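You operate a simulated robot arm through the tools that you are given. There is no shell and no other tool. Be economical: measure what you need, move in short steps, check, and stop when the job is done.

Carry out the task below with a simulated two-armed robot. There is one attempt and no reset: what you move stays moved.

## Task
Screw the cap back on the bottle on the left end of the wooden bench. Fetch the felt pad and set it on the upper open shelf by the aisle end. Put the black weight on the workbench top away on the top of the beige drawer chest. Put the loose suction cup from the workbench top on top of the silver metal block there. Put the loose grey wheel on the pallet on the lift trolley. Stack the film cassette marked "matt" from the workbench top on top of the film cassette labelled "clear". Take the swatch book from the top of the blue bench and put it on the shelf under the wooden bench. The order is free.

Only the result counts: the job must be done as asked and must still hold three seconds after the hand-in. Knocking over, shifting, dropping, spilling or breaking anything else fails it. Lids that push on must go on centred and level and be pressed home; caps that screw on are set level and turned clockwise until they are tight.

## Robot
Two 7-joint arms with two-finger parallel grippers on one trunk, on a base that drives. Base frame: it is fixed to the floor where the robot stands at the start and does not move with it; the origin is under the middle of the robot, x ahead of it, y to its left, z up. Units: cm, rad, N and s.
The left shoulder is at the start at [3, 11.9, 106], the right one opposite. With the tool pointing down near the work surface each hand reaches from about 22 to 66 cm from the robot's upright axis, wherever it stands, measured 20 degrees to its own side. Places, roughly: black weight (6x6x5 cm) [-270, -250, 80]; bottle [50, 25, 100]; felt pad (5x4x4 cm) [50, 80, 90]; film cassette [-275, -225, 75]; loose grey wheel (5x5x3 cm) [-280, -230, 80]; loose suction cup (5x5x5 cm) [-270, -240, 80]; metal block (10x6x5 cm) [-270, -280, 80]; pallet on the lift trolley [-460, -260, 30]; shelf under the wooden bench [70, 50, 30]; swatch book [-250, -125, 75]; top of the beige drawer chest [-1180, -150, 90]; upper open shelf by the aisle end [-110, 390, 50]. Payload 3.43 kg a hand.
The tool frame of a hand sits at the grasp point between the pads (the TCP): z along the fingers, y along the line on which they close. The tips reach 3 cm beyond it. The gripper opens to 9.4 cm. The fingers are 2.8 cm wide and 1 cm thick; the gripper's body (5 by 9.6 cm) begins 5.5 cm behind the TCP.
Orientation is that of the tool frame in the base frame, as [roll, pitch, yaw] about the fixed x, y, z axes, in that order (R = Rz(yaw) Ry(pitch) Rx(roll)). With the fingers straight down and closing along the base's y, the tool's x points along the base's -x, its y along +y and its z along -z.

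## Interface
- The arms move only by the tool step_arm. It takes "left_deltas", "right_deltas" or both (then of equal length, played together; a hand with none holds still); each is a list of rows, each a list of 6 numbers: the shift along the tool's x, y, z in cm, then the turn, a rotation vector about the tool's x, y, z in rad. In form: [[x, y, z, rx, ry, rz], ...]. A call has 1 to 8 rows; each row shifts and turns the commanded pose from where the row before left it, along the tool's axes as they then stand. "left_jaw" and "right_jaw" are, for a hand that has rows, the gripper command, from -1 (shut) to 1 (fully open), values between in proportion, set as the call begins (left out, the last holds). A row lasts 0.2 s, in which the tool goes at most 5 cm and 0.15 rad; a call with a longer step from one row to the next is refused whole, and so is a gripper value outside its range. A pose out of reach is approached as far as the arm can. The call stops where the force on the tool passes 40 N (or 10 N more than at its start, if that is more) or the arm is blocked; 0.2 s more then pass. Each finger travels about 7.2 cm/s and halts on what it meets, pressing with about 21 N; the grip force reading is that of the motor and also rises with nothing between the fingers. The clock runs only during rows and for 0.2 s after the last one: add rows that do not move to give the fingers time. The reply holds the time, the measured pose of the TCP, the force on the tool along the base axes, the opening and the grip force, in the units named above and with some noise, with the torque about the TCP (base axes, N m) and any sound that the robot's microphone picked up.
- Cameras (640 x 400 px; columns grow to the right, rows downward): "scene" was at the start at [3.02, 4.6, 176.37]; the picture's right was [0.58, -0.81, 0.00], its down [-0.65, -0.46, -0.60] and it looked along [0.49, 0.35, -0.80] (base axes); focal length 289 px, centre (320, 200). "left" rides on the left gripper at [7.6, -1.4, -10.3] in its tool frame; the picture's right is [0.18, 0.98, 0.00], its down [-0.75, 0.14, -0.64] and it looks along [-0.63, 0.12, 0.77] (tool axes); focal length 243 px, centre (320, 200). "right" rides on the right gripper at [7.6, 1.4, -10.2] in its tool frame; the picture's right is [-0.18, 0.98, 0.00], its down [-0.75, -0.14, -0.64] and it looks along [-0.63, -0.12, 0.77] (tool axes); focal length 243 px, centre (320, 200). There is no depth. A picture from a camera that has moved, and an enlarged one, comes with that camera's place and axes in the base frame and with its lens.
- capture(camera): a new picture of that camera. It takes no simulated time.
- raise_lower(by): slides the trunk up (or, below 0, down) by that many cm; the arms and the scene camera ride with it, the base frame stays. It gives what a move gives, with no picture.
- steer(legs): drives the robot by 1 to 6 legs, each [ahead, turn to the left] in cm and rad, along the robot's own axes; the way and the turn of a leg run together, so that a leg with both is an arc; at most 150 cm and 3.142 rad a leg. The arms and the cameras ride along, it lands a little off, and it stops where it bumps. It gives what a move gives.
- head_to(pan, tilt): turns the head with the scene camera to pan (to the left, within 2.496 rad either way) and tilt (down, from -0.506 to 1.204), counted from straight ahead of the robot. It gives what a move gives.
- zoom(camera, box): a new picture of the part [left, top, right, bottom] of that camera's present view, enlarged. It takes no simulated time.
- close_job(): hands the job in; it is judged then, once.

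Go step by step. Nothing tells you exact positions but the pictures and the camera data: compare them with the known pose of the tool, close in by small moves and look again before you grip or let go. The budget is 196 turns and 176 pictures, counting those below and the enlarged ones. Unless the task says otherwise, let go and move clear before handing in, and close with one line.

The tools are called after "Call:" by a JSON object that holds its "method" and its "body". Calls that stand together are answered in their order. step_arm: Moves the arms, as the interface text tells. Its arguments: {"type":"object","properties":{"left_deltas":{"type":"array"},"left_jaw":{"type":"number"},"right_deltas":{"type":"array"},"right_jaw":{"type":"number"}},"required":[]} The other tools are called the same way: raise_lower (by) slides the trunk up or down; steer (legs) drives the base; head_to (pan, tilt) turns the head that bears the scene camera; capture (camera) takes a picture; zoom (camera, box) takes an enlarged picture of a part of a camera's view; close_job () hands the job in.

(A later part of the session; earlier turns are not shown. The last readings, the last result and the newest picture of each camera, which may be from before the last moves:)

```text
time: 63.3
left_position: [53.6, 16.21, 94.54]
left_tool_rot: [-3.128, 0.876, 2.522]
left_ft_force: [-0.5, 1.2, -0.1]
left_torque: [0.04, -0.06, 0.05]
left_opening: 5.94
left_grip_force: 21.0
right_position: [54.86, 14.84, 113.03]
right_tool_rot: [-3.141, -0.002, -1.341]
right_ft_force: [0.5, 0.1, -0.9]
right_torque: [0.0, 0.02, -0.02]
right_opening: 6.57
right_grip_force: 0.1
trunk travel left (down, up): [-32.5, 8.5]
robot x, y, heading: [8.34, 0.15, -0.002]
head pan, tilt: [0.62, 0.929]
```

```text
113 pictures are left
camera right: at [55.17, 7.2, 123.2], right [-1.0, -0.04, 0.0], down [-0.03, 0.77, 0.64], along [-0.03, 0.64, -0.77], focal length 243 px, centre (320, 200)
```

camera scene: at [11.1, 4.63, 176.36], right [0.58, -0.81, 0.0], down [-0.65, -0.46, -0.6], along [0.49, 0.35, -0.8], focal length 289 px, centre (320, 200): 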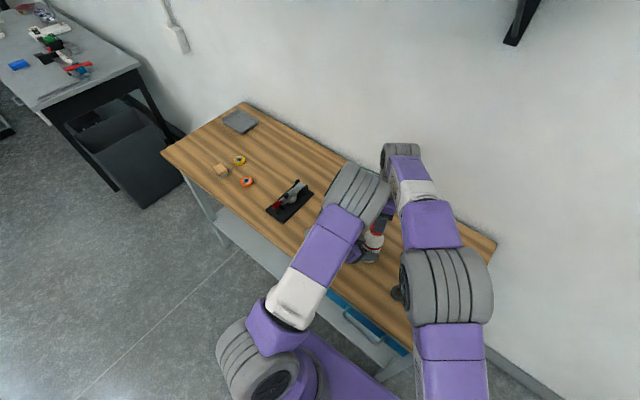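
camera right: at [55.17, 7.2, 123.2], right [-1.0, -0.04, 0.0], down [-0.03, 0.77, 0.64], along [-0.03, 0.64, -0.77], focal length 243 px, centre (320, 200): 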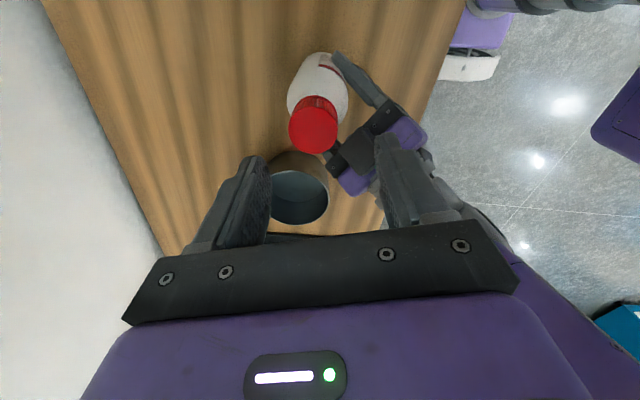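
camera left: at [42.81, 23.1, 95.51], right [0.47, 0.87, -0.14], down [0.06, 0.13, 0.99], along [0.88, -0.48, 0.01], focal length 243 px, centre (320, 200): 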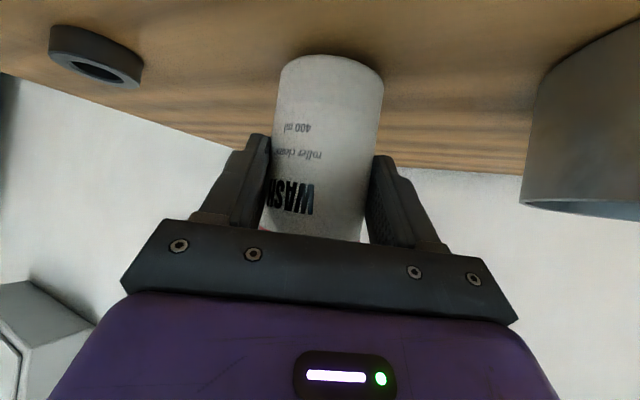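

The cap centre is at about [55.3,14.6]. I centre over it and descend around it.

Call:
{"method": "step_arm", "body": {"right_deltas": [[0.3, -0.39, 1, 0, 0, 0], [0, 0, 2, 0, 0, 0], [0, 0, 1.5, 0, 0, 0], [0, 0, 1.0, 0, 0, 0], [0, 0, 0, 0, 0, 0]]}}

Call:
{"method": "zoom", "body": {"camera": "right", "box": [220, 80, 420, 205]}}

```text
time: 64.5
left_position: [53.57, 16.12, 94.59]
left_tool_rot: [-3.127, 0.879, 2.522]
left_ft_force: [-0.2, 1.2, -0.4]
left_torque: [0.04, -0.07, 0.09]
left_opening: 5.97
left_grip_force: 20.7
right_position: [55.25, 14.7, 107.61]
right_tool_rot: [-3.141, 0.0, -1.345]
right_ft_force: [0.0, -0.4, 0.4]
right_torque: [0.02, 0.03, 0.03]
right_opening: 6.56
right_grip_force: 0.0
trunk travel left (down, up): [-32.5, 8.5]
robot x, y, heading: [8.21, -0.05, -0.008]
head pan, tilt: [0.62, 0.929]
```

```text
3.20 times, centred on (320, 142) of right
camera zoom: at [55.52, 7.04, 117.67], right [-1.0, -0.04, 0.0], down [-0.03, 0.77, 0.64], along [-0.03, 0.64, -0.77], focal length 776 px, centre (320, 384)
```

zoom: 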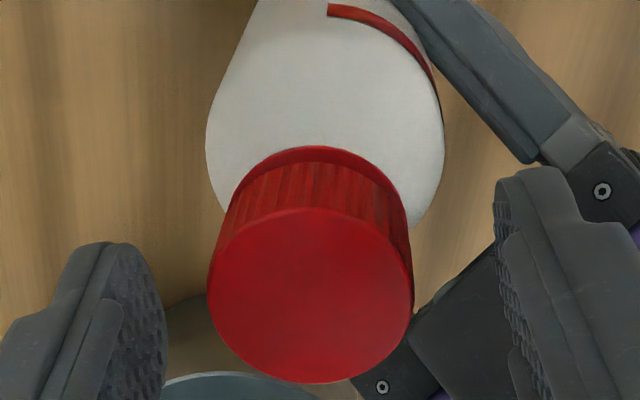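

Well centred, and the cap skirt already reaches the collar. I grip it and tighten clockwise.

Call:
{"method": "step_arm", "body": {"right_deltas": [[0.15, 0, 0, 0, 0, 0], [0, 0, 0, 0, 0, 0], [0, 0, 0, 0, 0, 0], [0, 0, 0, 0, 0, 0]], "right_jaw": -1}}

Call:
{"method": "step_arm", "body": {"right_deltas": [[0, 0, 0, 0, 0, 0.14], [0, 0, 0.02, 0, 0, 0.14], [0, 0, 0.02, 0, 0, 0.14], [0, 0, 0.02, 0, 0, 0.14], [0, 0, 0.02, 0, 0, 0.14], [0, 0, 0.02, 0, 0, 0.14], [0, 0, 0.02, 0, 0, 0.14], [0, 0, 0, 0, 0, 0.14]]}}

Call:
{"method": "zoom", "body": {"camera": "right", "box": [220, 80, 420, 205]}}

```text
time: 65.5
left_position: [53.38, 16.07, 94.59]
left_tool_rot: [-3.126, 0.877, 2.52]
left_ft_force: [-8.4, -3.4, 0.3]
left_torque: [0.33, -0.96, -0.19]
left_opening: 5.99
left_grip_force: 21.3
right_position: [55.35, 14.45, 107.46]
right_tool_rot: [-3.14, 0.0, -1.346]
right_ft_force: [7.6, 3.5, -2.3]
right_torque: [0.11, -0.1, -0.02]
right_opening: 3.62
right_grip_force: 21.2
trunk travel left (down, up): [-32.5, 8.5]
robot x, y, heading: [7.95, 0.13, -0.002]
head pan, tilt: [0.62, 0.929]
```

```text
time: 67.3
left_position: [53.47, 16.12, 94.65]
left_tool_rot: [-3.127, 0.879, 2.519]
left_ft_force: [5.8, -6.0, -4.3]
left_torque: [0.77, -0.07, -0.05]
left_opening: 5.95
left_grip_force: 20.9
right_position: [55.11, 14.55, 107.37]
right_tool_rot: [3.14, 0.0, -2.465]
right_ft_force: [-5.2, 6.5, -0.1]
right_torque: [0.04, 0.71, 0.05]
right_opening: 3.62
right_grip_force: 20.8
trunk travel left (down, up): [-32.5, 8.5]
robot x, y, heading: [8.16, 0.39, 0.001]
head pan, tilt: [0.62, 0.929]
```

```text
3.20 times, centred on (320, 142) of right
camera zoom: at [48.4, 10.98, 117.63], right [-0.47, 0.88, 0.0], down [0.68, 0.36, 0.64], along [0.57, 0.3, -0.77], focal length 776 px, centre (320, 384)
```

zoom: 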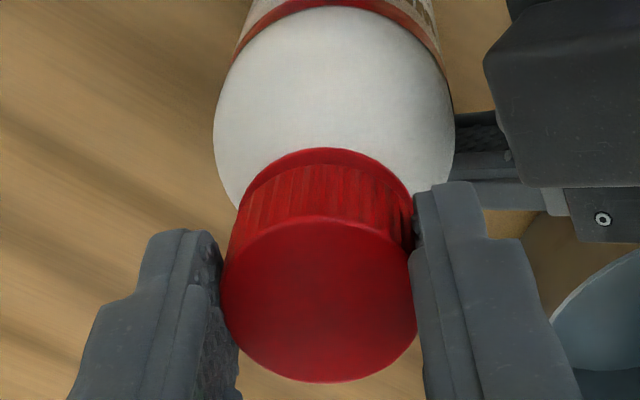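

The cap now meets the collar all around. I keep turning to feel whether it tightens.

Call:
{"method": "step_arm", "body": {"right_deltas": [[0, 0, 0, 0, 0, 0.14], [0, 0, 0, 0, 0, 0.14], [0, 0, 0, 0, 0, 0.14], [0, 0, 0, 0, 0, 0.14], [0, 0, 0, 0, 0, 0.14], [0, 0, 0, 0, 0, 0.14], [0, 0, 0, 0, 0, 0.14], [0, 0, 0, 0, 0, 0.14]]}}

Call:
{"method": "zoom", "body": {"camera": "scene", "box": [335, 205, 415, 275]}}

```text
time: 69.1
left_position: [53.53, 16.02, 94.57]
left_tool_rot: [-3.127, 0.881, 2.521]
left_ft_force: [5.1, -10.6, 5.0]
left_torque: [0.59, -0.2, -0.13]
left_opening: 6.0
left_grip_force: 20.8
right_position: [55.26, 14.52, 107.41]
right_tool_rot: [3.139, 0.001, 2.699]
right_ft_force: [-3.9, 9.1, -4.5]
right_torque: [0.43, 0.43, 0.05]
right_opening: 3.61
right_grip_force: 20.6
trunk travel left (down, up): [-32.5, 8.5]
robot x, y, heading: [7.5, 0.17, 0.0]
head pan, tilt: [0.62, 0.929]
```

```text
5.71 times, centred on (375, 240) of scene
camera zoom: at [11.02, 4.58, 176.37], right [0.58, -0.81, 0.0], down [-0.65, -0.46, -0.6], along [0.49, 0.35, -0.8], focal length 1649 px, centre (6, -29)
```

zoom: 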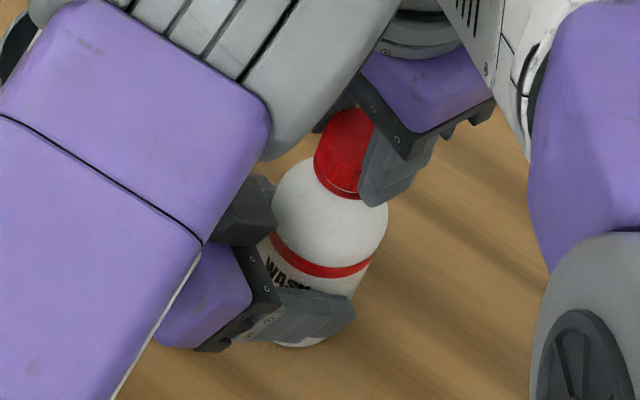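

Little torque yet, but the remaining gap narrows. I keep turning.

Call:
{"method": "step_arm", "body": {"right_deltas": [[0.1, 0.15, 0.03, 0, 0, 0.14], [0, 0, 0.03, 0, 0, 0.14], [0, 0, 0.03, 0, 0, 0.14], [0, 0, 0.03, 0, 0, 0.14], [0, 0, 0.03, 0, 0, 0.14], [0, 0, 0.03, 0, 0, 0.14], [0, 0, 0.03, 0, 0, 0.14], [0, 0, 0.0, 0, 0, 0.14]]}}

Call:
{"method": "zoom", "body": {"camera": "right", "box": [220, 80, 420, 205]}}

Call:
{"method": "zoom", "body": {"camera": "scene", "box": [335, 205, 415, 275]}}

```text
time: 70.9
left_position: [53.44, 16.05, 94.64]
left_tool_rot: [-3.13, 0.878, 2.524]
left_ft_force: [-1.4, -5.0, 3.6]
left_torque: [0.11, -0.96, -0.26]
left_opening: 6.06
left_grip_force: 20.4
right_position: [55.36, 14.7, 107.35]
right_tool_rot: [3.141, 0.0, 1.58]
right_ft_force: [2.9, 0.6, 3.4]
right_torque: [-0.53, 0.25, 0.03]
right_opening: 3.65
right_grip_force: 20.4
trunk travel left (down, up): [-32.5, 8.5]
robot x, y, heading: [7.96, -0.39, -0.005]
head pan, tilt: [0.62, 0.929]
```

```text
3.20 times, centred on (320, 142) of right
camera zoom: at [56.78, 22.29, 117.5], right [0.98, -0.18, 0.0], down [-0.14, -0.75, 0.64], along [-0.11, -0.63, -0.77], focal length 776 px, centre (320, 384)
```

zoom: 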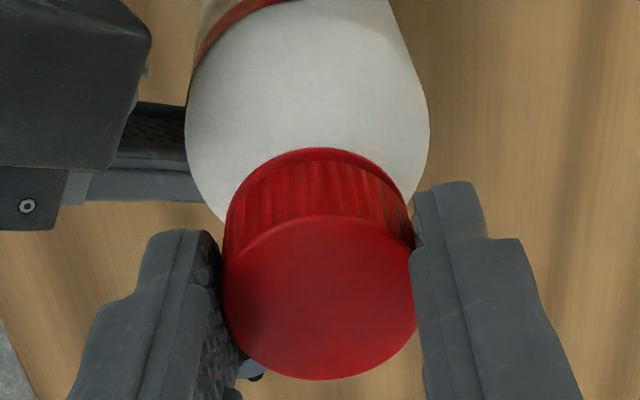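

```text
5.71 times, centred on (375, 240) of scene
camera zoom: at [10.96, 4.5, 176.37], right [0.58, -0.81, 0.0], down [-0.65, -0.46, -0.6], along [0.49, 0.35, -0.8], focal length 1649 px, centre (6, -29)
```

zoom: 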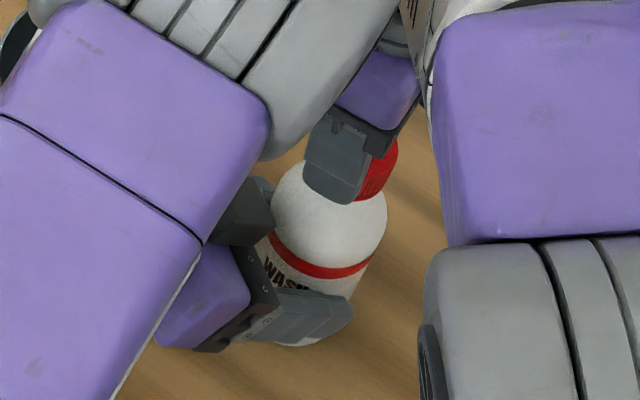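

Still turning freely. I use the remaining wrist range and watch torque.

Call:
{"method": "step_arm", "body": {"right_deltas": [[0, 0, 0.02, 0, 0, 0.14], [0, 0, 0.02, 0, 0, 0.14], [0, 0, 0.02, 0, 0, 0.14], [0, 0, 0.02, 0, 0, 0.14], [0, 0, 0.02, 0, 0, 0.14], [0, 0, 0.02, 0, 0, 0.14]]}}

Call:
{"method": "zoom", "body": {"camera": "right", "box": [220, 80, 420, 205]}}

```text
time: 72.3
left_position: [53.48, 16.64, 94.54]
left_tool_rot: [-3.128, 0.876, 2.53]
left_ft_force: [2.0, -6.5, 1.3]
left_torque: [0.41, -0.24, -0.1]
left_opening: 6.06
left_grip_force: 21.2
right_position: [55.67, 14.33, 107.35]
right_tool_rot: [3.141, -0.006, 0.728]
right_ft_force: [-1.3, 7.3, 0.3]
right_torque: [0.51, 0.37, 0.0]
right_opening: 3.66
right_grip_force: 21.1
trunk travel left (down, up): [-32.5, 8.5]
robot x, y, heading: [7.74, -0.07, -0.002]
head pan, tilt: [0.62, 0.929]
```

```text
3.20 times, centred on (320, 142) of right
camera zoom: at [62.22, 18.35, 117.59], right [0.52, -0.86, 0.0], down [-0.66, -0.4, 0.64], along [-0.55, -0.33, -0.77], focal length 776 px, centre (320, 384)
```

zoom: 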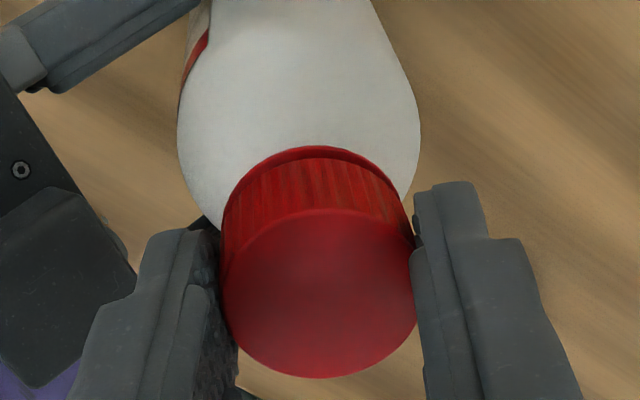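

I release, lift and inspect the cap, then ratchet once more to verify it is tight.

Call:
{"method": "step_arm", "body": {"right_deltas": [[0, 0, 0, 0, 0, 0], [0, 0, 0, 0, 0, 0], [0, 0, 0, 0, 0, 0], [0, 0, 0, 0, 0, 0], [0, 0, -3, 0, 0, 0], [0, 0, -3, 0, 0, 0], [0, 0, -2, 0, 0, 0]], "right_jaw": 0.4}}

Call:
{"method": "step_arm", "body": {"right_deltas": [[-1, 4.2, 0, 0, 0, 0], [-1, 4.2, 0, 0, 0, 0], [0, 0, 0, 0, 0, -0.148], [0, 0, 0, 0, 0, -0.148], [0, 0, 0, 0, 0, -0.148], [0, 0, 0, 0, 0, -0.148], [0, 0, 0, 0, 0, -0.148], [0, 0, 0, 0, 0, -0.148]]}}

Call:
{"method": "zoom", "body": {"camera": "scene", "box": [335, 205, 415, 275]}}

```text
time: 73.9
left_position: [53.57, 16.1, 94.83]
left_tool_rot: [-3.129, 0.882, 2.522]
left_ft_force: [0.3, 0.1, -4.5]
left_torque: [0.08, 0.08, 0.01]
left_opening: 5.93
left_grip_force: 21.1
right_position: [55.88, 13.79, 114.95]
right_tool_rot: [-3.141, 0.004, 0.721]
right_ft_force: [-0.8, -0.1, -0.3]
right_torque: [0.0, 0.0, -0.02]
right_opening: 6.6
right_grip_force: 0.0
trunk travel left (down, up): [-32.5, 8.5]
robot x, y, heading: [7.94, 0.35, -0.003]
head pan, tilt: [0.62, 0.929]
```

```text
time: 75.7
left_position: [53.49, 16.15, 94.53]
left_tool_rot: [-3.13, 0.878, 2.52]
left_ft_force: [-0.3, -1.7, 1.2]
left_torque: [-0.25, -0.11, -0.11]
left_opening: 5.9
left_grip_force: 21.2
right_position: [59.58, 7.26, 115.09]
right_tool_rot: [3.137, 0.001, 1.632]
right_ft_force: [0.2, -0.2, -0.5]
right_torque: [-0.04, 0.04, 0.02]
right_opening: 6.59
right_grip_force: 0.0
trunk travel left (down, up): [-32.5, 8.5]
robot x, y, heading: [7.91, 0.0, -0.002]
head pan, tilt: [0.62, 0.929]
```

```text
5.71 times, centred on (375, 240) of scene
camera zoom: at [10.99, 4.55, 176.37], right [0.58, -0.81, 0.0], down [-0.65, -0.46, -0.6], along [0.49, 0.35, -0.8], focal length 1649 px, centre (6, -29)
```

zoom: 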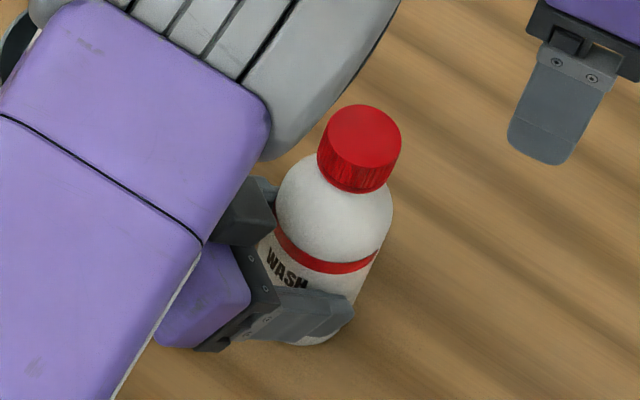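

The cap is now fully down with no gap, and the bottle label has begun turning with it, so the cap is tight. I release the bottle gently.

Call:
{"method": "step_arm", "body": {"left_deltas": [[0, 0, 0, 0, 0, 0], [0, 0, 0, 0, 0, 0], [0, 0, 0, 0, 0, 0]], "left_jaw": 0.36}}

Call:
{"method": "zoom", "body": {"camera": "scene", "box": [335, 205, 415, 275]}}

Call:
{"method": "capture", "body": {"camera": "left"}}

```text
time: 76.5
left_position: [53.58, 16.17, 94.54]
left_tool_rot: [-3.128, 0.877, 2.521]
left_ft_force: [0.1, 0.1, 0.1]
left_torque: [0.02, 0.01, -0.03]
left_opening: 6.4
left_grip_force: 0.1
right_position: [59.51, 7.14, 115.07]
right_tool_rot: [3.14, 0.002, 1.628]
right_ft_force: [-0.2, -0.1, -0.4]
right_torque: [0.0, 0.01, 0.02]
right_opening: 6.58
right_grip_force: 0.0
trunk travel left (down, up): [-32.5, 8.5]
robot x, y, heading: [7.59, 0.01, 0.002]
head pan, tilt: [0.62, 0.929]
```

```text
5.71 times, centred on (375, 240) of scene
camera zoom: at [11.01, 4.6, 176.37], right [0.58, -0.81, 0.0], down [-0.65, -0.46, -0.6], along [0.49, 0.35, -0.8], focal length 1649 px, centre (6, -29)
```

zoom: 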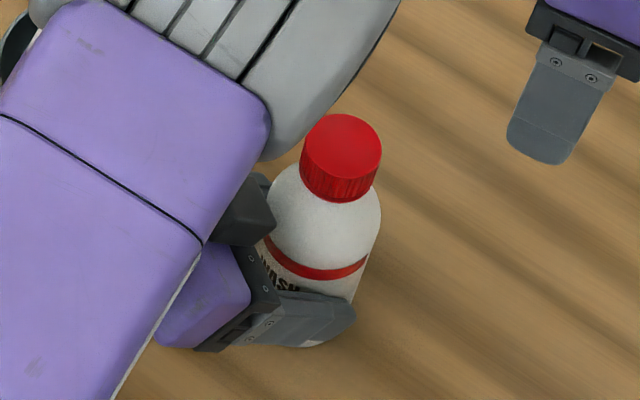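

```text
104 pictures are left
camera left: at [42.39, 22.43, 95.24], right [0.48, 0.86, -0.15], down [0.08, 0.13, 0.99], along [0.87, -0.49, -0.01], focal length 243 px, centre (320, 200)
```

left: 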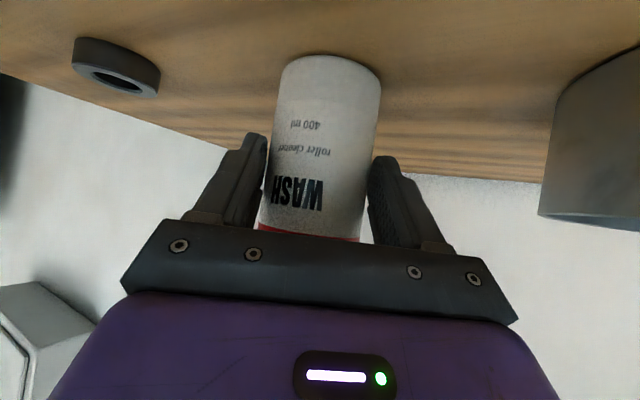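

The bottle stands upright and free. To be sure of tightness I regrip it and unwind the right wrist for one test turn.

Call:
{"method": "step_arm", "body": {"left_deltas": [[0, 0, 0, 0, 0, 0], [0, 0, 0, 0, 0, 0], [0, 0, 0, 0, 0, 0], [0, 0, 0, 0, 0, 0], [0, 0, 0, 0, 0, 0], [0, 0, 0, 0, 0, 0], [0, 0, 0, 0, 0, 0], [0, 0, 0, 0, 0, 0]], "left_jaw": -1, "right_deltas": [[0, 0, 0, 0, 0, -0.148], [0, 0, 0, 0, 0, -0.148], [0, 0, 0, 0, 0, -0.148], [0, 0, 0, 0, 0, -0.148], [0, 0, 0, 0, 0, -0.148], [0, 0, 0, 0, 0, -0.148], [0, 0, 0, 0, 0, -0.148], [0, 0, 0, 0, 0, -0.148]]}}

Call:
{"method": "step_arm", "body": {"right_deltas": [[0, 0, 0, 0, 0, -0.148], [0, 0, 0, 0, 0, -0.148], [0, 0, 0, 0, 0, -0.148], [0, 0, 0, 0, 0, -0.148], [0, 0, 0, 0, 0, -0.148], [0, 0, 0, 0, 0, -0.148], [0, 0, 0, 0, 0, -0.148], [0, 0, 0, 0, 0, 0]]}}

Call:
{"method": "capture", "body": {"camera": "right"}}

```text
time: 78.3
left_position: [53.5, 16.11, 94.59]
left_tool_rot: [-3.127, 0.877, 2.521]
left_ft_force: [-0.9, -0.3, 0.4]
left_torque: [0.0, 0.01, -0.01]
left_opening: 5.94
left_grip_force: 21.0
right_position: [59.45, 7.22, 115.12]
right_tool_rot: [-3.141, 0.0, 2.817]
right_ft_force: [-0.2, -1.2, -0.1]
right_torque: [0.0, 0.02, 0.04]
right_opening: 6.58
right_grip_force: 0.0
trunk travel left (down, up): [-32.5, 8.5]
robot x, y, heading: [7.94, -0.16, -0.005]
head pan, tilt: [0.62, 0.929]
```

```text
time: 80.1
left_position: [53.48, 16.13, 94.63]
left_tool_rot: [-3.129, 0.879, 2.521]
left_ft_force: [0.2, -0.1, -0.7]
left_torque: [0.05, -0.05, -0.03]
left_opening: 5.93
left_grip_force: 20.7
right_position: [59.45, 7.22, 115.0]
right_tool_rot: [-3.141, 0.0, -2.433]
right_ft_force: [-0.9, 0.5, 0.2]
right_torque: [-0.02, 0.0, 0.0]
right_opening: 6.58
right_grip_force: 0.0
trunk travel left (down, up): [-32.5, 8.5]
robot x, y, heading: [7.72, 0.1, 0.001]
head pan, tilt: [0.62, 0.929]
```

```text
103 pictures are left
camera right: at [52.73, 3.35, 125.33], right [-0.5, 0.87, 0.0], down [0.66, 0.38, 0.64], along [0.56, 0.32, -0.77], focal length 243 px, centre (320, 200)
```

right: 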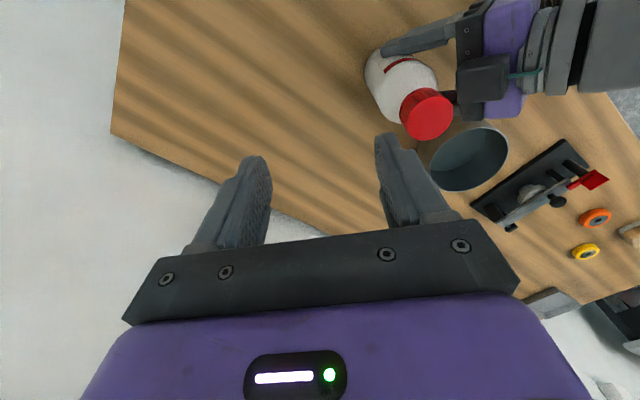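

The cap is at about [54.8,14.5]. I go over it and down.

Call:
{"method": "step_arm", "body": {"right_deltas": [[-0.4, 2.86, 0, 0, 0, 0], [-0.4, 2.86, 0, 0, 0, 0], [-0.4, 2.86, 0, 0, 0, 0], [0, 0, 2.2, 0, 0, 0], [0, 0, 2.2, 0, 0, 0], [0, 0, 1.8, 0, 0, 0], [0, 0, 0, 0, 0, 0]]}}

Call:
{"method": "zoom", "body": {"camera": "right", "box": [220, 80, 420, 205]}}

```text
time: 81.7
left_position: [53.45, 16.06, 94.46]
left_tool_rot: [-3.128, 0.878, 2.52]
left_ft_force: [-2.1, 1.4, 1.6]
left_torque: [0.14, 0.01, 0.04]
left_opening: 5.95
left_grip_force: 21.0
right_position: [54.8, 14.3, 109.09]
right_tool_rot: [-3.141, 0.003, -2.434]
right_ft_force: [-0.5, 0.3, 1.1]
right_torque: [0.01, -0.03, -0.02]
right_opening: 6.59
right_grip_force: 0.0
trunk travel left (down, up): [-32.5, 8.5]
robot x, y, heading: [7.67, 0.04, 0.001]
head pan, tilt: [0.62, 0.929]
```

```text
3.20 times, centred on (320, 142) of right
camera zoom: at [48.11, 10.64, 119.3], right [-0.5, 0.87, 0.0], down [0.66, 0.38, 0.64], along [0.56, 0.32, -0.77], focal length 776 px, centre (320, 384)
```

zoom: 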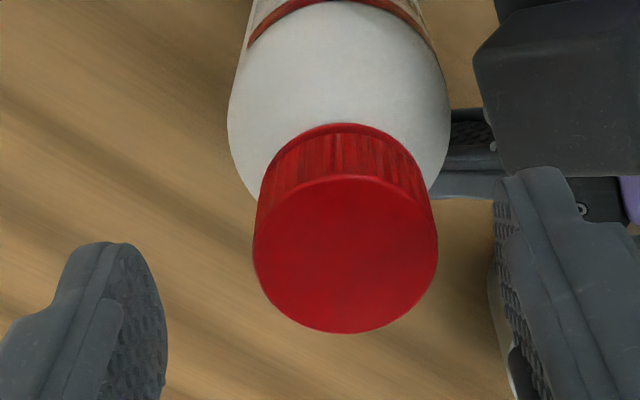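

Nearly centred; I shift slightly, lower and grip, then turn clockwise.

Call:
{"method": "step_arm", "body": {"right_deltas": [[0, 0.35, 0.8, 0, 0, 0], [0, 0, 0.9, 0, 0, 0], [0, 0, 0, 0, 0, 0]]}}

Call:
{"method": "step_arm", "body": {"right_deltas": [[0, 0, 0, 0, 0, 0], [0, 0, 0, 0, 0, 0], [0, 0, 0, 0, 0, 0], [0, 0, 0, 0, 0, 0]], "right_jaw": -1}}

Call:
{"method": "step_arm", "body": {"right_deltas": [[0, 0, 0, 0, 0, 0.14], [0, 0, 0, 0, 0, 0.14], [0, 0, 0, 0, 0, 0.14], [0, 0, 0, 0, 0, 0.14]]}}

Call:
{"method": "step_arm", "body": {"right_deltas": [[0, 0, 0, 0, 0, 0.14], [0, 0, 0, 0, 0, 0.14], [0, 0, 0, 0, 0, 0.14], [0, 0, 0, 0, 0, 0.14]]}}

Call:
{"method": "capture", "body": {"camera": "left"}}

```text
time: 82.5
left_position: [53.62, 16.12, 94.62]
left_tool_rot: [-3.127, 0.879, 2.523]
left_ft_force: [-1.6, 2.0, 2.1]
left_torque: [0.21, 0.0, 0.02]
left_opening: 5.95
left_grip_force: 20.8
right_position: [54.57, 14.73, 107.38]
right_tool_rot: [-3.139, 0.0, -2.434]
right_ft_force: [0.2, -0.2, -0.1]
right_torque: [0.02, 0.0, 0.03]
right_opening: 6.56
right_grip_force: 0.0
trunk travel left (down, up): [-32.5, 8.5]
robot x, y, heading: [8.19, -0.29, -0.004]
head pan, tilt: [0.62, 0.929]
```

```text
time: 83.5
left_position: [53.56, 16.14, 94.6]
left_tool_rot: [-3.128, 0.879, 2.521]
left_ft_force: [0.1, 1.7, 1.4]
left_torque: [0.24, 0.06, 0.06]
left_opening: 5.98
left_grip_force: 21.6
right_position: [54.59, 14.73, 107.38]
right_tool_rot: [3.141, -0.001, -2.436]
right_ft_force: [-1.8, -0.1, -0.2]
right_torque: [0.03, 0.04, 0.0]
right_opening: 3.58
right_grip_force: 20.9
trunk travel left (down, up): [-32.5, 8.5]
robot x, y, heading: [8.18, -0.05, -0.002]
head pan, tilt: [0.62, 0.929]
```

```text
time: 84.5
left_position: [53.51, 15.98, 94.67]
left_tool_rot: [-3.128, 0.881, 2.52]
left_ft_force: [4.7, -6.6, 1.1]
left_torque: [0.63, 0.06, -0.03]
left_opening: 5.94
left_grip_force: 20.8
right_position: [54.49, 14.86, 107.21]
right_tool_rot: [3.139, 0.001, -2.996]
right_ft_force: [-5.0, 7.9, 0.2]
right_torque: [0.3, 0.35, 0.05]
right_opening: 3.61
right_grip_force: 21.4
trunk travel left (down, up): [-32.5, 8.5]
robot x, y, heading: [8.12, -0.07, -0.002]
head pan, tilt: [0.62, 0.929]
```

```text
time: 85.5
left_position: [53.41, 16.16, 94.61]
left_tool_rot: [-3.128, 0.878, 2.519]
left_ft_force: [-2.2, -4.5, 3.3]
left_torque: [0.57, -0.32, -0.53]
left_opening: 5.82
left_grip_force: 21.1
right_position: [54.65, 14.85, 107.41]
right_tool_rot: [3.141, 0.001, 2.728]
right_ft_force: [1.4, 6.8, 0.4]
right_torque: [0.3, 0.03, 0.45]
right_opening: 3.6
right_grip_force: 21.1
trunk travel left (down, up): [-32.5, 8.5]
robot x, y, heading: [8.25, -0.08, 0.001]
head pan, tilt: [0.62, 0.929]
```

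```text
101 pictures are left
camera left: at [42.34, 22.46, 95.25], right [0.48, 0.86, -0.15], down [0.08, 0.13, 0.99], along [0.87, -0.49, 0.0], focal length 243 px, centre (320, 200)
```

left: 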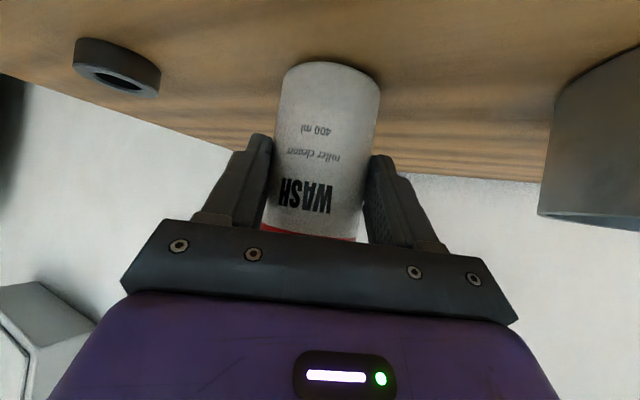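

Torque now rose to 0.45 N·m and the bottle itself starts turning: the cap is tight. I release the cap, lift clear and then free the bottle.

Call:
{"method": "step_arm", "body": {"right_deltas": [[0, 0, 0, 0, 0, 0], [0, 0, 0, 0, 0, 0], [0, 0, 0, 0, 0, 0], [0, 0, 0, 0, 0, 0], [0, 0, -3, 0, 0, 0], [0, 0, -2, 0, 0, 0], [-2, -4, 0, 0, 0, 0], [-2, -4, 0, 0, 0, 0]], "right_jaw": 0.5}}

Call:
{"method": "step_arm", "body": {"left_deltas": [[0, 0, 0, 0, 0, 0], [0, 0, 0, 0, 0, 0], [0, 0, 0, 0, 0, 0], [0, 0, 0, 0, 0, 0]], "left_jaw": 0.36}}

Call:
{"method": "zoom", "body": {"camera": "scene", "box": [335, 205, 415, 275]}}

```text
time: 87.3
left_position: [53.46, 16.09, 94.51]
left_tool_rot: [-3.127, 0.877, 2.521]
left_ft_force: [-0.8, -0.8, -1.6]
left_torque: [0.01, 0.01, 0.02]
left_opening: 5.74
left_grip_force: 21.5
right_position: [55.25, 5.91, 112.33]
right_tool_rot: [3.141, -0.001, 2.729]
right_ft_force: [0.2, 0.1, 0.4]
right_torque: [0.01, 0.0, 0.02]
right_opening: 7.04
right_grip_force: 0.1
trunk travel left (down, up): [-32.5, 8.5]
robot x, y, heading: [7.75, 0.11, -0.007]
head pan, tilt: [0.62, 0.929]
```

```text
time: 88.3
left_position: [53.41, 16.14, 94.64]
left_tool_rot: [-3.128, 0.879, 2.522]
left_ft_force: [0.1, 0.0, 1.0]
left_torque: [-0.03, 0.01, 0.0]
left_opening: 6.42
left_grip_force: 0.1
right_position: [55.21, 6.08, 112.33]
right_tool_rot: [-3.141, 0.001, 2.729]
right_ft_force: [-0.2, -0.7, -0.3]
right_torque: [0.0, 0.0, 0.03]
right_opening: 7.04
right_grip_force: 0.1
trunk travel left (down, up): [-32.5, 8.5]
robot x, y, heading: [7.58, -0.21, -0.001]
head pan, tilt: [0.62, 0.929]
```

```text
5.71 times, centred on (375, 240) of scene
camera zoom: at [11.01, 4.59, 176.37], right [0.58, -0.81, 0.0], down [-0.65, -0.46, -0.6], along [0.49, 0.35, -0.8], focal length 1649 px, centre (6, -29)
```

zoom: 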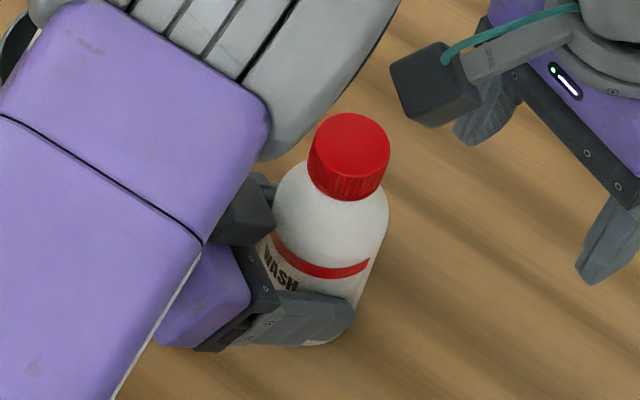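

The bottle stands upright, capped. I withdraw the left hand, raise it, and return both hands to a neutral pose.

Call:
{"method": "step_arm", "body": {"left_deltas": [[0, 0, 0, 0, 0, 0], [0, 0, 0, 0, 0, 0], [0, 0, -4, 0, 0, 0], [0, 0, -4.5, 0, 0, 0], [0, 0, -4.5, 0, 0, 0], [-3, 0, -4, 0, 0, 0], [-3, 0, -4, 0, 0, 0], [-3, 0, -4, 0, 0, 0]], "left_jaw": 0.95, "right_deltas": [[0, 0, -2, 0, 0, -0.14], [0, 0, -2, 0, 0, -0.14], [0, 0, -2, 0, 0, -0.13], [3.5, -1, -2, 0, 0, 0], [3.5, -1, -2, 0, 0, 0], [3.5, -1, -2, 0, 0, 0], [3.5, -1, 0, 0, 0, 0], [3, -1, 0, 0, 0, 0]]}}

Call:
{"method": "step_arm", "body": {"left_deltas": [[0, 0, 0, 0, 0.145, 0], [0, 0, 0, 0, 0.145, 0], [0, 0, 0, 0, 0.145, 0], [0, 0, 0, 0, 0.145, 0], [0, 0, 0, 0, 0.145, 0], [0, 0, 0, 0, 0.145, 0], [0, 0, 0, 0, 0, -0.14], [0, 0, 0, 0, 0, -0.14]]}}

Call:
{"method": "capture", "body": {"camera": "scene"}}

```text
time: 90.1
left_position: [42.61, 24.19, 117.71]
left_tool_rot: [-3.132, 0.878, 2.516]
left_ft_force: [-0.4, 0.1, -0.3]
left_torque: [0.01, 0.03, 0.02]
left_opening: 9.17
left_grip_force: 0.0
right_position: [37.52, 0.63, 124.21]
right_tool_rot: [-3.14, 0.003, 3.139]
right_ft_force: [-0.2, 0.3, 0.0]
right_torque: [-0.01, 0.0, 0.02]
right_opening: 7.03
right_grip_force: 0.1
trunk travel left (down, up): [-32.5, 8.5]
robot x, y, heading: [8.26, 0.23, -0.004]
head pan, tilt: [0.62, 0.929]
```

```text
time: 91.9
left_position: [42.81, 24.24, 117.41]
left_tool_rot: [-3.131, 0.004, 2.791]
left_ft_force: [0.6, -0.5, -1.2]
left_torque: [-0.01, 0.0, -0.01]
left_opening: 9.16
left_grip_force: 0.0
right_position: [37.79, 0.66, 124.03]
right_tool_rot: [-3.141, 0.0, 3.14]
right_ft_force: [-0.5, -0.2, -0.1]
right_torque: [-0.02, 0.03, -0.01]
right_opening: 7.03
right_grip_force: 0.1
trunk travel left (down, up): [-32.5, 8.5]
robot x, y, heading: [7.91, -0.2, -0.004]
head pan, tilt: [0.62, 0.929]
```

```text
99 pictures are left
camera scene: at [11.05, 4.58, 176.37], right [0.58, -0.81, 0.0], down [-0.65, -0.46, -0.6], along [0.49, 0.35, -0.8], focal length 289 px, centre (320, 200)
```

scene: 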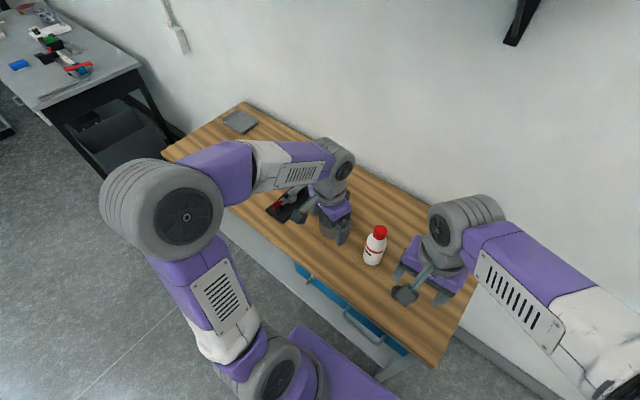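

The cap task is done: the capped bottle stands on the bench. Now I drive around to face the felt pad near [53,84].

Call:
{"method": "steer", "body": {"legs": [[-35, 0], [0, 1.571], [64, 0], [0, -1.571], [35, 0]]}}

Call:
{"method": "capture", "body": {"camera": "left"}}

Call:
{"method": "capture", "body": {"camera": "scene"}}

```text
time: 106.8
left_position: [48.72, 82.71, 117.52]
left_tool_rot: [-3.13, 0.006, 2.708]
left_ft_force: [0.3, 0.0, -0.2]
left_torque: [-0.01, 0.01, -0.01]
left_opening: 9.2
left_grip_force: 0.1
right_position: [42.08, 59.52, 124.08]
right_tool_rot: [-3.14, 0.002, 3.057]
right_ft_force: [-0.5, 0.2, -0.1]
right_torque: [0.01, 0.04, 0.01]
right_opening: 7.03
right_grip_force: 0.0
trunk travel left (down, up): [-32.5, 8.5]
robot x, y, heading: [12.43, 61.46, -0.087]
head pan, tilt: [0.62, 0.929]
```

```text
98 pictures are left
camera left: at [41.24, 84.7, 127.6], right [0.25, 0.97, -0.01], down [0.74, -0.18, 0.64], along [0.62, -0.17, -0.76], focal length 243 px, centre (320, 200)
```

left: 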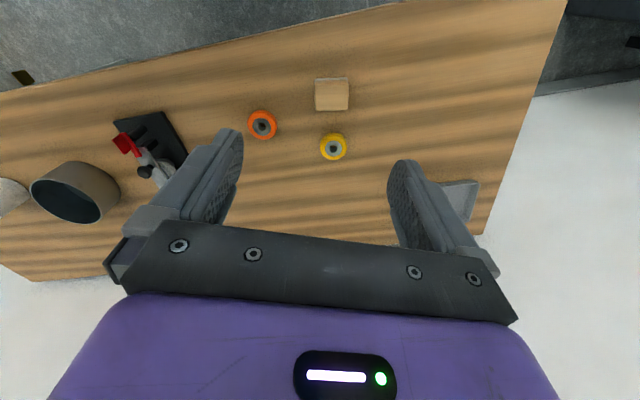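

```text
97 pictures are left
camera scene: at [15.5, 65.72, 176.37], right [0.51, -0.86, 0.0], down [-0.69, -0.41, -0.6], along [0.52, 0.31, -0.8], focal length 289 px, centre (320, 200)
```

scene: 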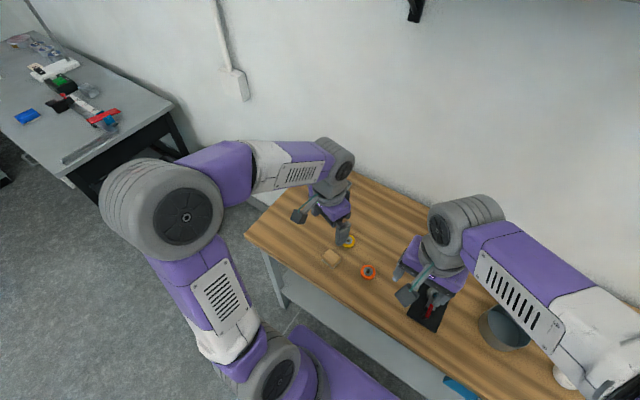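

The felt pad block is at about [52,83]. I zoom in to get its orientation.

Call:
{"method": "zoom", "body": {"camera": "left", "box": [280, 60, 400, 135]}}

```text
5.33 times, centred on (340, 98) of left
camera zoom: at [41.24, 84.7, 127.6], right [0.25, 0.97, -0.01], down [0.74, -0.18, 0.64], along [0.62, -0.17, -0.76], focal length 1294 px, centre (213, 747)
```

zoom: 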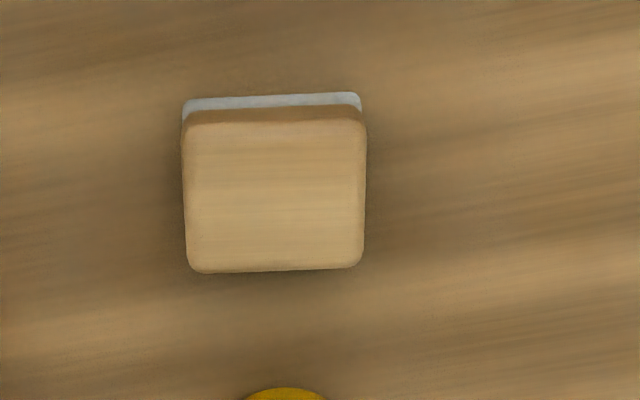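

The block is roughly 5 cm along the gripper's closing line. I align and descend over it.

Call:
{"method": "step_arm", "body": {"left_deltas": [[0, 0, 0, -0.011, 0, -0.09], [0, 0, 0, 0, 0, -0.09], [-3.29, 1.26, 3, 0, 0, 0], [0, 0, 4.5, 0, 0, 0], [0, 0, 4.5, 0, 0, 0], [0, 0, 4.5, 0, 0, 0], [0, 0, 3.5, 0, 0, 0], [0, 0, 0, 0, 0, 0]]}}

Call:
{"method": "capture", "body": {"camera": "left"}}

```text
time: 108.6
left_position: [52.39, 83.19, 97.45]
left_tool_rot: [-3.141, 0.006, 2.888]
left_ft_force: [-0.7, -0.8, 0.7]
left_torque: [-0.04, -0.01, -0.02]
left_opening: 9.17
left_grip_force: 0.1
right_position: [41.79, 59.59, 124.13]
right_tool_rot: [3.141, 0.002, 3.056]
right_ft_force: [-0.2, 0.8, -1.1]
right_torque: [-0.02, 0.0, -0.03]
right_opening: 7.04
right_grip_force: 0.1
trunk travel left (down, up): [-32.5, 8.5]
robot x, y, heading: [11.83, 61.6, -0.084]
head pan, tilt: [0.62, 0.929]
```

```text
95 pictures are left
camera left: at [44.39, 83.64, 107.67], right [0.07, 1.0, 0.0], down [0.76, -0.05, 0.65], along [0.64, -0.04, -0.76], focal length 243 px, centre (320, 200)
```

left: 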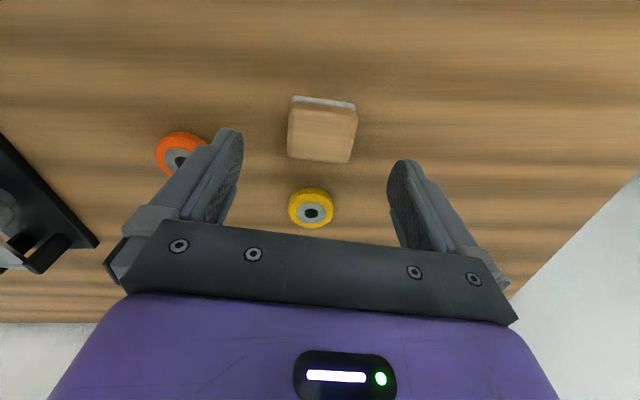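

Aligned; I shift 0.8 cm toward me and descend to grip height.

Call:
{"method": "step_arm", "body": {"left_deltas": [[0.75, -0.1, 2, 0, 0, 0.03], [0, 0, 2, 0, 0, 0], [0, 0, 1.9, 0, 0, 0], [0, 0, 0, 0, 0, 0]]}}

Call:
{"method": "capture", "body": {"camera": "left"}}

```text
time: 109.6
left_position: [51.37, 83.15, 91.45]
left_tool_rot: [-3.14, 0.005, 2.857]
left_ft_force: [0.4, 0.8, 0.2]
left_torque: [0.01, 0.02, -0.02]
left_opening: 9.14
left_grip_force: 0.1
right_position: [41.84, 59.55, 123.97]
right_tool_rot: [-3.141, 0.002, 3.056]
right_ft_force: [0.1, -1.2, 0.8]
right_torque: [-0.03, -0.02, 0.01]
right_opening: 7.04
right_grip_force: 0.1
trunk travel left (down, up): [-32.5, 8.5]
robot x, y, heading: [12.2, 61.48, -0.081]
head pan, tilt: [0.62, 0.929]
```

```text
94 pictures are left
camera left: at [43.67, 83.87, 101.71], right [0.1, 1.0, 0.0], down [0.76, -0.07, 0.65], along [0.64, -0.06, -0.76], focal length 243 px, centre (320, 200)
```

left: 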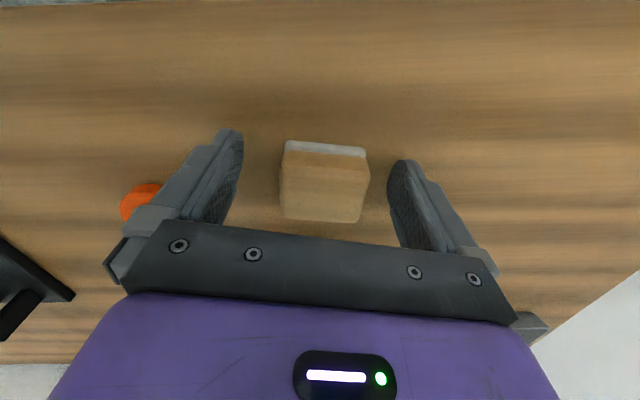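

I grip the pad and lift it.

Call:
{"method": "step_arm", "body": {"left_deltas": [[0, 0, 0, 0, 0, 0], [0, 0, 0, 0, 0, 0], [0, 0, 0, 0, 0, 0], [0, 0, 0, 0, 0, 0], [0, 0, -5, 0, 0, 0], [0, 0, -5, 0, 0, 0], [0, 0, -5, 0, 0, 0], [0, 0, -5, 0, 0, 0]], "left_jaw": -1}}

Call:
{"method": "head_to", "body": {"pan": 1.9, "tilt": 0.35}}

Call:
{"method": "capture", "body": {"camera": "scene"}}

Call:
{"method": "capture", "body": {"camera": "left"}}

```text
time: 111.4
left_position: [51.4, 83.46, 111.7]
left_tool_rot: [-3.141, 0.004, 2.857]
left_ft_force: [0.6, -0.5, -0.9]
left_torque: [0.01, 0.0, 0.02]
left_opening: 5.08
left_grip_force: 21.2
right_position: [41.7, 59.47, 124.05]
right_tool_rot: [3.139, 0.002, 3.059]
right_ft_force: [0.7, -0.3, 0.5]
right_torque: [0.02, 0.0, -0.01]
right_opening: 7.04
right_grip_force: 0.1
trunk travel left (down, up): [-32.5, 8.5]
robot x, y, heading: [12.33, 61.86, -0.079]
head pan, tilt: [0.62, 0.929]
```

```text
time: 112.9
left_position: [51.55, 83.5, 111.51]
left_tool_rot: [3.14, 0.005, 2.859]
left_ft_force: [0.9, 0.5, -0.1]
left_torque: [0.01, 0.01, 0.0]
left_opening: 5.06
left_grip_force: 21.1
right_position: [41.77, 59.54, 124.03]
right_tool_rot: [-3.14, 0.001, 3.057]
right_ft_force: [0.5, 0.5, -0.4]
right_torque: [0.01, 0.01, 0.0]
right_opening: 7.06
right_grip_force: 0.1
trunk travel left (down, up): [-32.5, 8.5]
robot x, y, heading: [11.74, 61.08, -0.084]
head pan, tilt: [1.901, 0.351]
```

```text
93 pictures are left
camera scene: at [6.85, 70.99, 181.32], right [0.97, 0.24, 0.0], down [0.08, -0.33, -0.94], along [-0.23, 0.91, -0.34], focal length 289 px, centre (320, 200)
```

scene: 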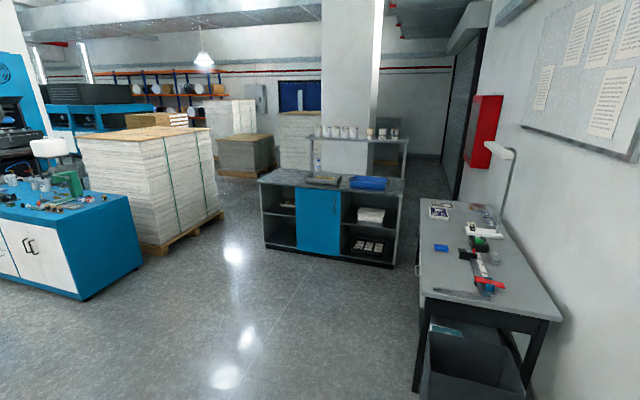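

```text
92 pictures are left
camera left: at [43.77, 84.15, 121.73], right [0.1, 1.0, 0.0], down [0.76, -0.07, 0.65], along [0.64, -0.06, -0.76], focal length 243 px, centre (320, 200)
```

left: 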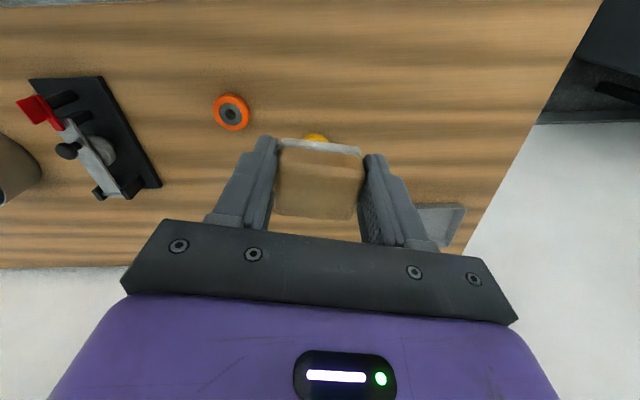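

The counter with open shelves is ahead; [-110,390] corresponds to its left section. I zoom in on it.

Call:
{"method": "zoom", "body": {"camera": "scene", "box": [250, 160, 410, 275]}}

```text
3.48 times, centred on (330, 218) of scene
camera zoom: at [6.85, 70.99, 181.32], right [0.97, 0.24, 0.0], down [0.08, -0.33, -0.94], along [-0.23, 0.91, -0.34], focal length 1004 px, centre (285, 139)
```

zoom: 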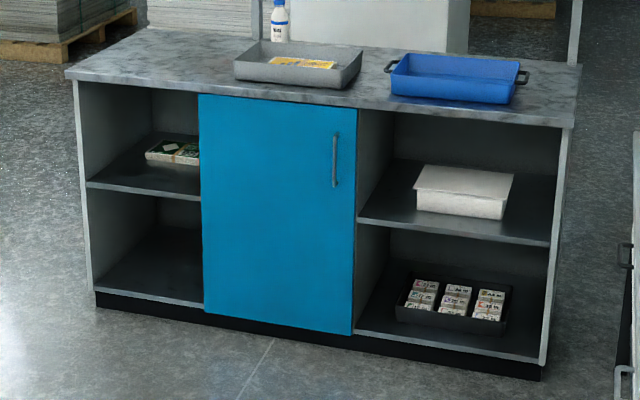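

The left upper shelf compartment is about 33 cm high, so the hand must go in tilted. I set the pad back on the bench and regrasp it with the hand tilted 45°.

Call:
{"method": "step_arm", "body": {"left_deltas": [[0, 0, 5, 0, 0, 0], [0, 0, 5, 0, 0, 0], [0, 0, 5, 0, 0, 0], [0, 0, 4, 0, 0, 0], [0, 0, 1.05, 0, 0, 0], [0, 0, 0, 0, 0, 0]]}}

Call:
{"method": "step_arm", "body": {"left_deltas": [[0, 0, 0, 0, 0, 0], [0, 0, 0, 0, 0, 0], [0, 0, 0, 0, 0, 0], [0, 0, -5, 0, 0, 0], [0, 0, -5, 0, 0, 0], [0, 0, 0, 0, -0.131, 0], [0, 0, 0, 0, -0.131, 0], [0, 0, 0, 0, -0.131, 0]], "left_jaw": 0.95}}

Call:
{"method": "step_arm", "body": {"left_deltas": [[0, 0, 0, 0, -0.131, 0], [0, 0, 0, 0, -0.131, 0], [0, 0, 0, 0, -0.131, 0], [3.95, 0, -0.9, 0, 0, 0], [3.95, 0, -0.9, 0, 0, 0], [0, 0, 0, 0, 0, 0]]}}

Call:
{"method": "capture", "body": {"camera": "left"}}

```text
time: 114.3
left_position: [51.48, 83.01, 91.69]
left_tool_rot: [3.14, 0.014, 2.859]
left_ft_force: [1.3, 3.0, 38.1]
left_torque: [0.02, -0.17, 0.09]
left_opening: 4.99
left_grip_force: 20.7
right_position: [41.71, 59.62, 124.18]
right_tool_rot: [3.139, 0.003, 3.057]
right_ft_force: [0.5, -0.6, 0.7]
right_torque: [0.0, -0.01, 0.0]
right_opening: 7.07
right_grip_force: 0.1
trunk travel left (down, up): [-32.5, 8.5]
robot x, y, heading: [12.37, 61.48, -0.082]
head pan, tilt: [1.901, 0.351]
```

```text
time: 116.1
left_position: [51.38, 83.32, 101.4]
left_tool_rot: [3.141, 0.399, 2.861]
left_ft_force: [0.1, 0.0, -0.5]
left_torque: [0.01, 0.0, 0.02]
left_opening: 9.17
left_grip_force: 0.0
right_position: [41.83, 59.65, 124.06]
right_tool_rot: [-3.141, 0.002, 3.055]
right_ft_force: [-0.6, 0.0, 0.9]
right_torque: [0.01, -0.01, 0.03]
right_opening: 7.03
right_grip_force: 0.1
trunk travel left (down, up): [-32.5, 8.5]
robot x, y, heading: [12.07, 61.5, -0.083]
head pan, tilt: [1.901, 0.351]
```

```text
time: 117.5
left_position: [48.31, 87.36, 95.52]
left_tool_rot: [-3.141, 0.792, 2.857]
left_ft_force: [-0.2, -0.3, -0.5]
left_torque: [-0.01, 0.0, 0.0]
left_opening: 9.17
left_grip_force: 0.1
left hand out of reach, approached as far as the arm can: row 3, 4, 5
right_position: [41.86, 59.57, 124.11]
right_tool_rot: [-3.141, 0.003, 3.056]
right_ft_force: [-0.5, -0.4, 0.5]
right_torque: [-0.02, 0.0, -0.01]
right_opening: 7.05
right_grip_force: 0.0
trunk travel left (down, up): [-32.5, 8.5]
robot x, y, heading: [12.19, 61.71, -0.084]
head pan, tilt: [1.901, 0.351]
```

```text
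90 pictures are left
camera left: at [35.93, 89.44, 97.31], right [0.15, 0.98, -0.13], down [0.11, 0.12, 0.99], along [0.98, -0.16, -0.09], focal length 243 px, centre (320, 200)
```

left: 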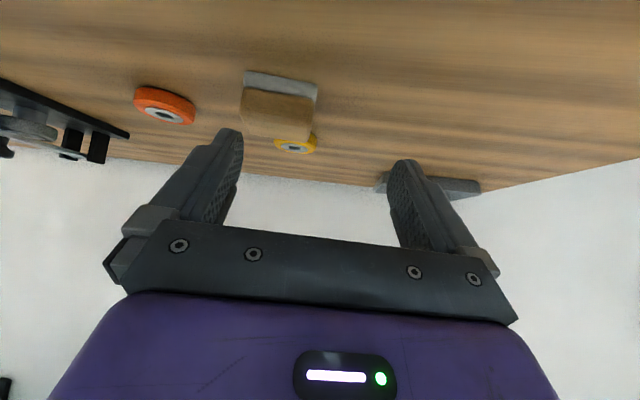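

The robot stands too close for this tilted pose. I back off 10 cm and see where the hand ends up.

Call:
{"method": "steer", "body": {"legs": [[-10, 0]]}}

Call:
{"method": "step_arm", "body": {"left_deltas": [[0, 0, 0, 0, 0, 0], [0, 0, 0, 0, 0, 0]]}}

Call:
{"method": "capture", "body": {"camera": "left"}}

```text
time: 118.6
left_position: [38.59, 88.23, 95.53]
left_tool_rot: [3.141, 0.791, 2.863]
left_ft_force: [0.2, -0.3, 0.1]
left_torque: [0.04, 0.01, 0.0]
left_opening: 9.15
left_grip_force: 0.1
right_position: [32.17, 60.46, 124.12]
right_tool_rot: [-3.141, 0.002, 3.061]
right_ft_force: [0.3, 0.2, -0.2]
right_torque: [-0.01, 0.0, 0.01]
right_opening: 7.04
right_grip_force: 0.1
trunk travel left (down, up): [-32.5, 8.5]
robot x, y, heading: [2.5, 62.0, -0.082]
head pan, tilt: [1.901, 0.351]
```

```text
time: 119.2
left_position: [38.53, 88.34, 95.47]
left_tool_rot: [3.141, 0.792, 2.862]
left_ft_force: [0.0, -0.2, 0.3]
left_torque: [-0.02, -0.02, 0.0]
left_opening: 9.19
left_grip_force: 0.1
right_position: [32.1, 60.48, 124.08]
right_tool_rot: [-3.141, 0.003, 3.059]
right_ft_force: [-0.9, 0.6, -1.1]
right_torque: [-0.01, -0.01, 0.0]
right_opening: 7.04
right_grip_force: 0.1
trunk travel left (down, up): [-32.5, 8.5]
robot x, y, heading: [2.13, 62.23, -0.078]
head pan, tilt: [1.901, 0.351]
```

```text
89 pictures are left
camera left: at [25.97, 90.38, 97.32], right [0.15, 0.98, -0.13], down [0.11, 0.12, 0.99], along [0.98, -0.16, -0.09], focal length 243 px, centre (320, 200)
```

left: 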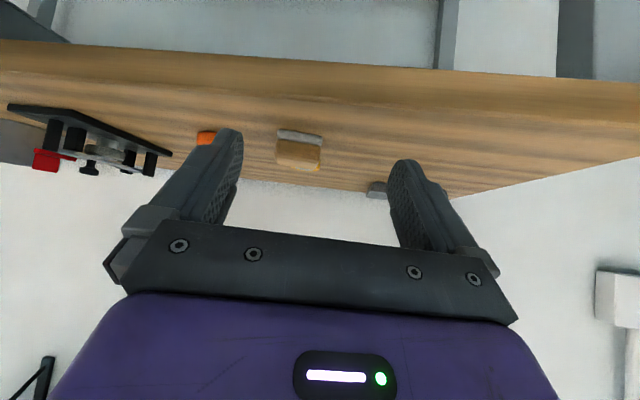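

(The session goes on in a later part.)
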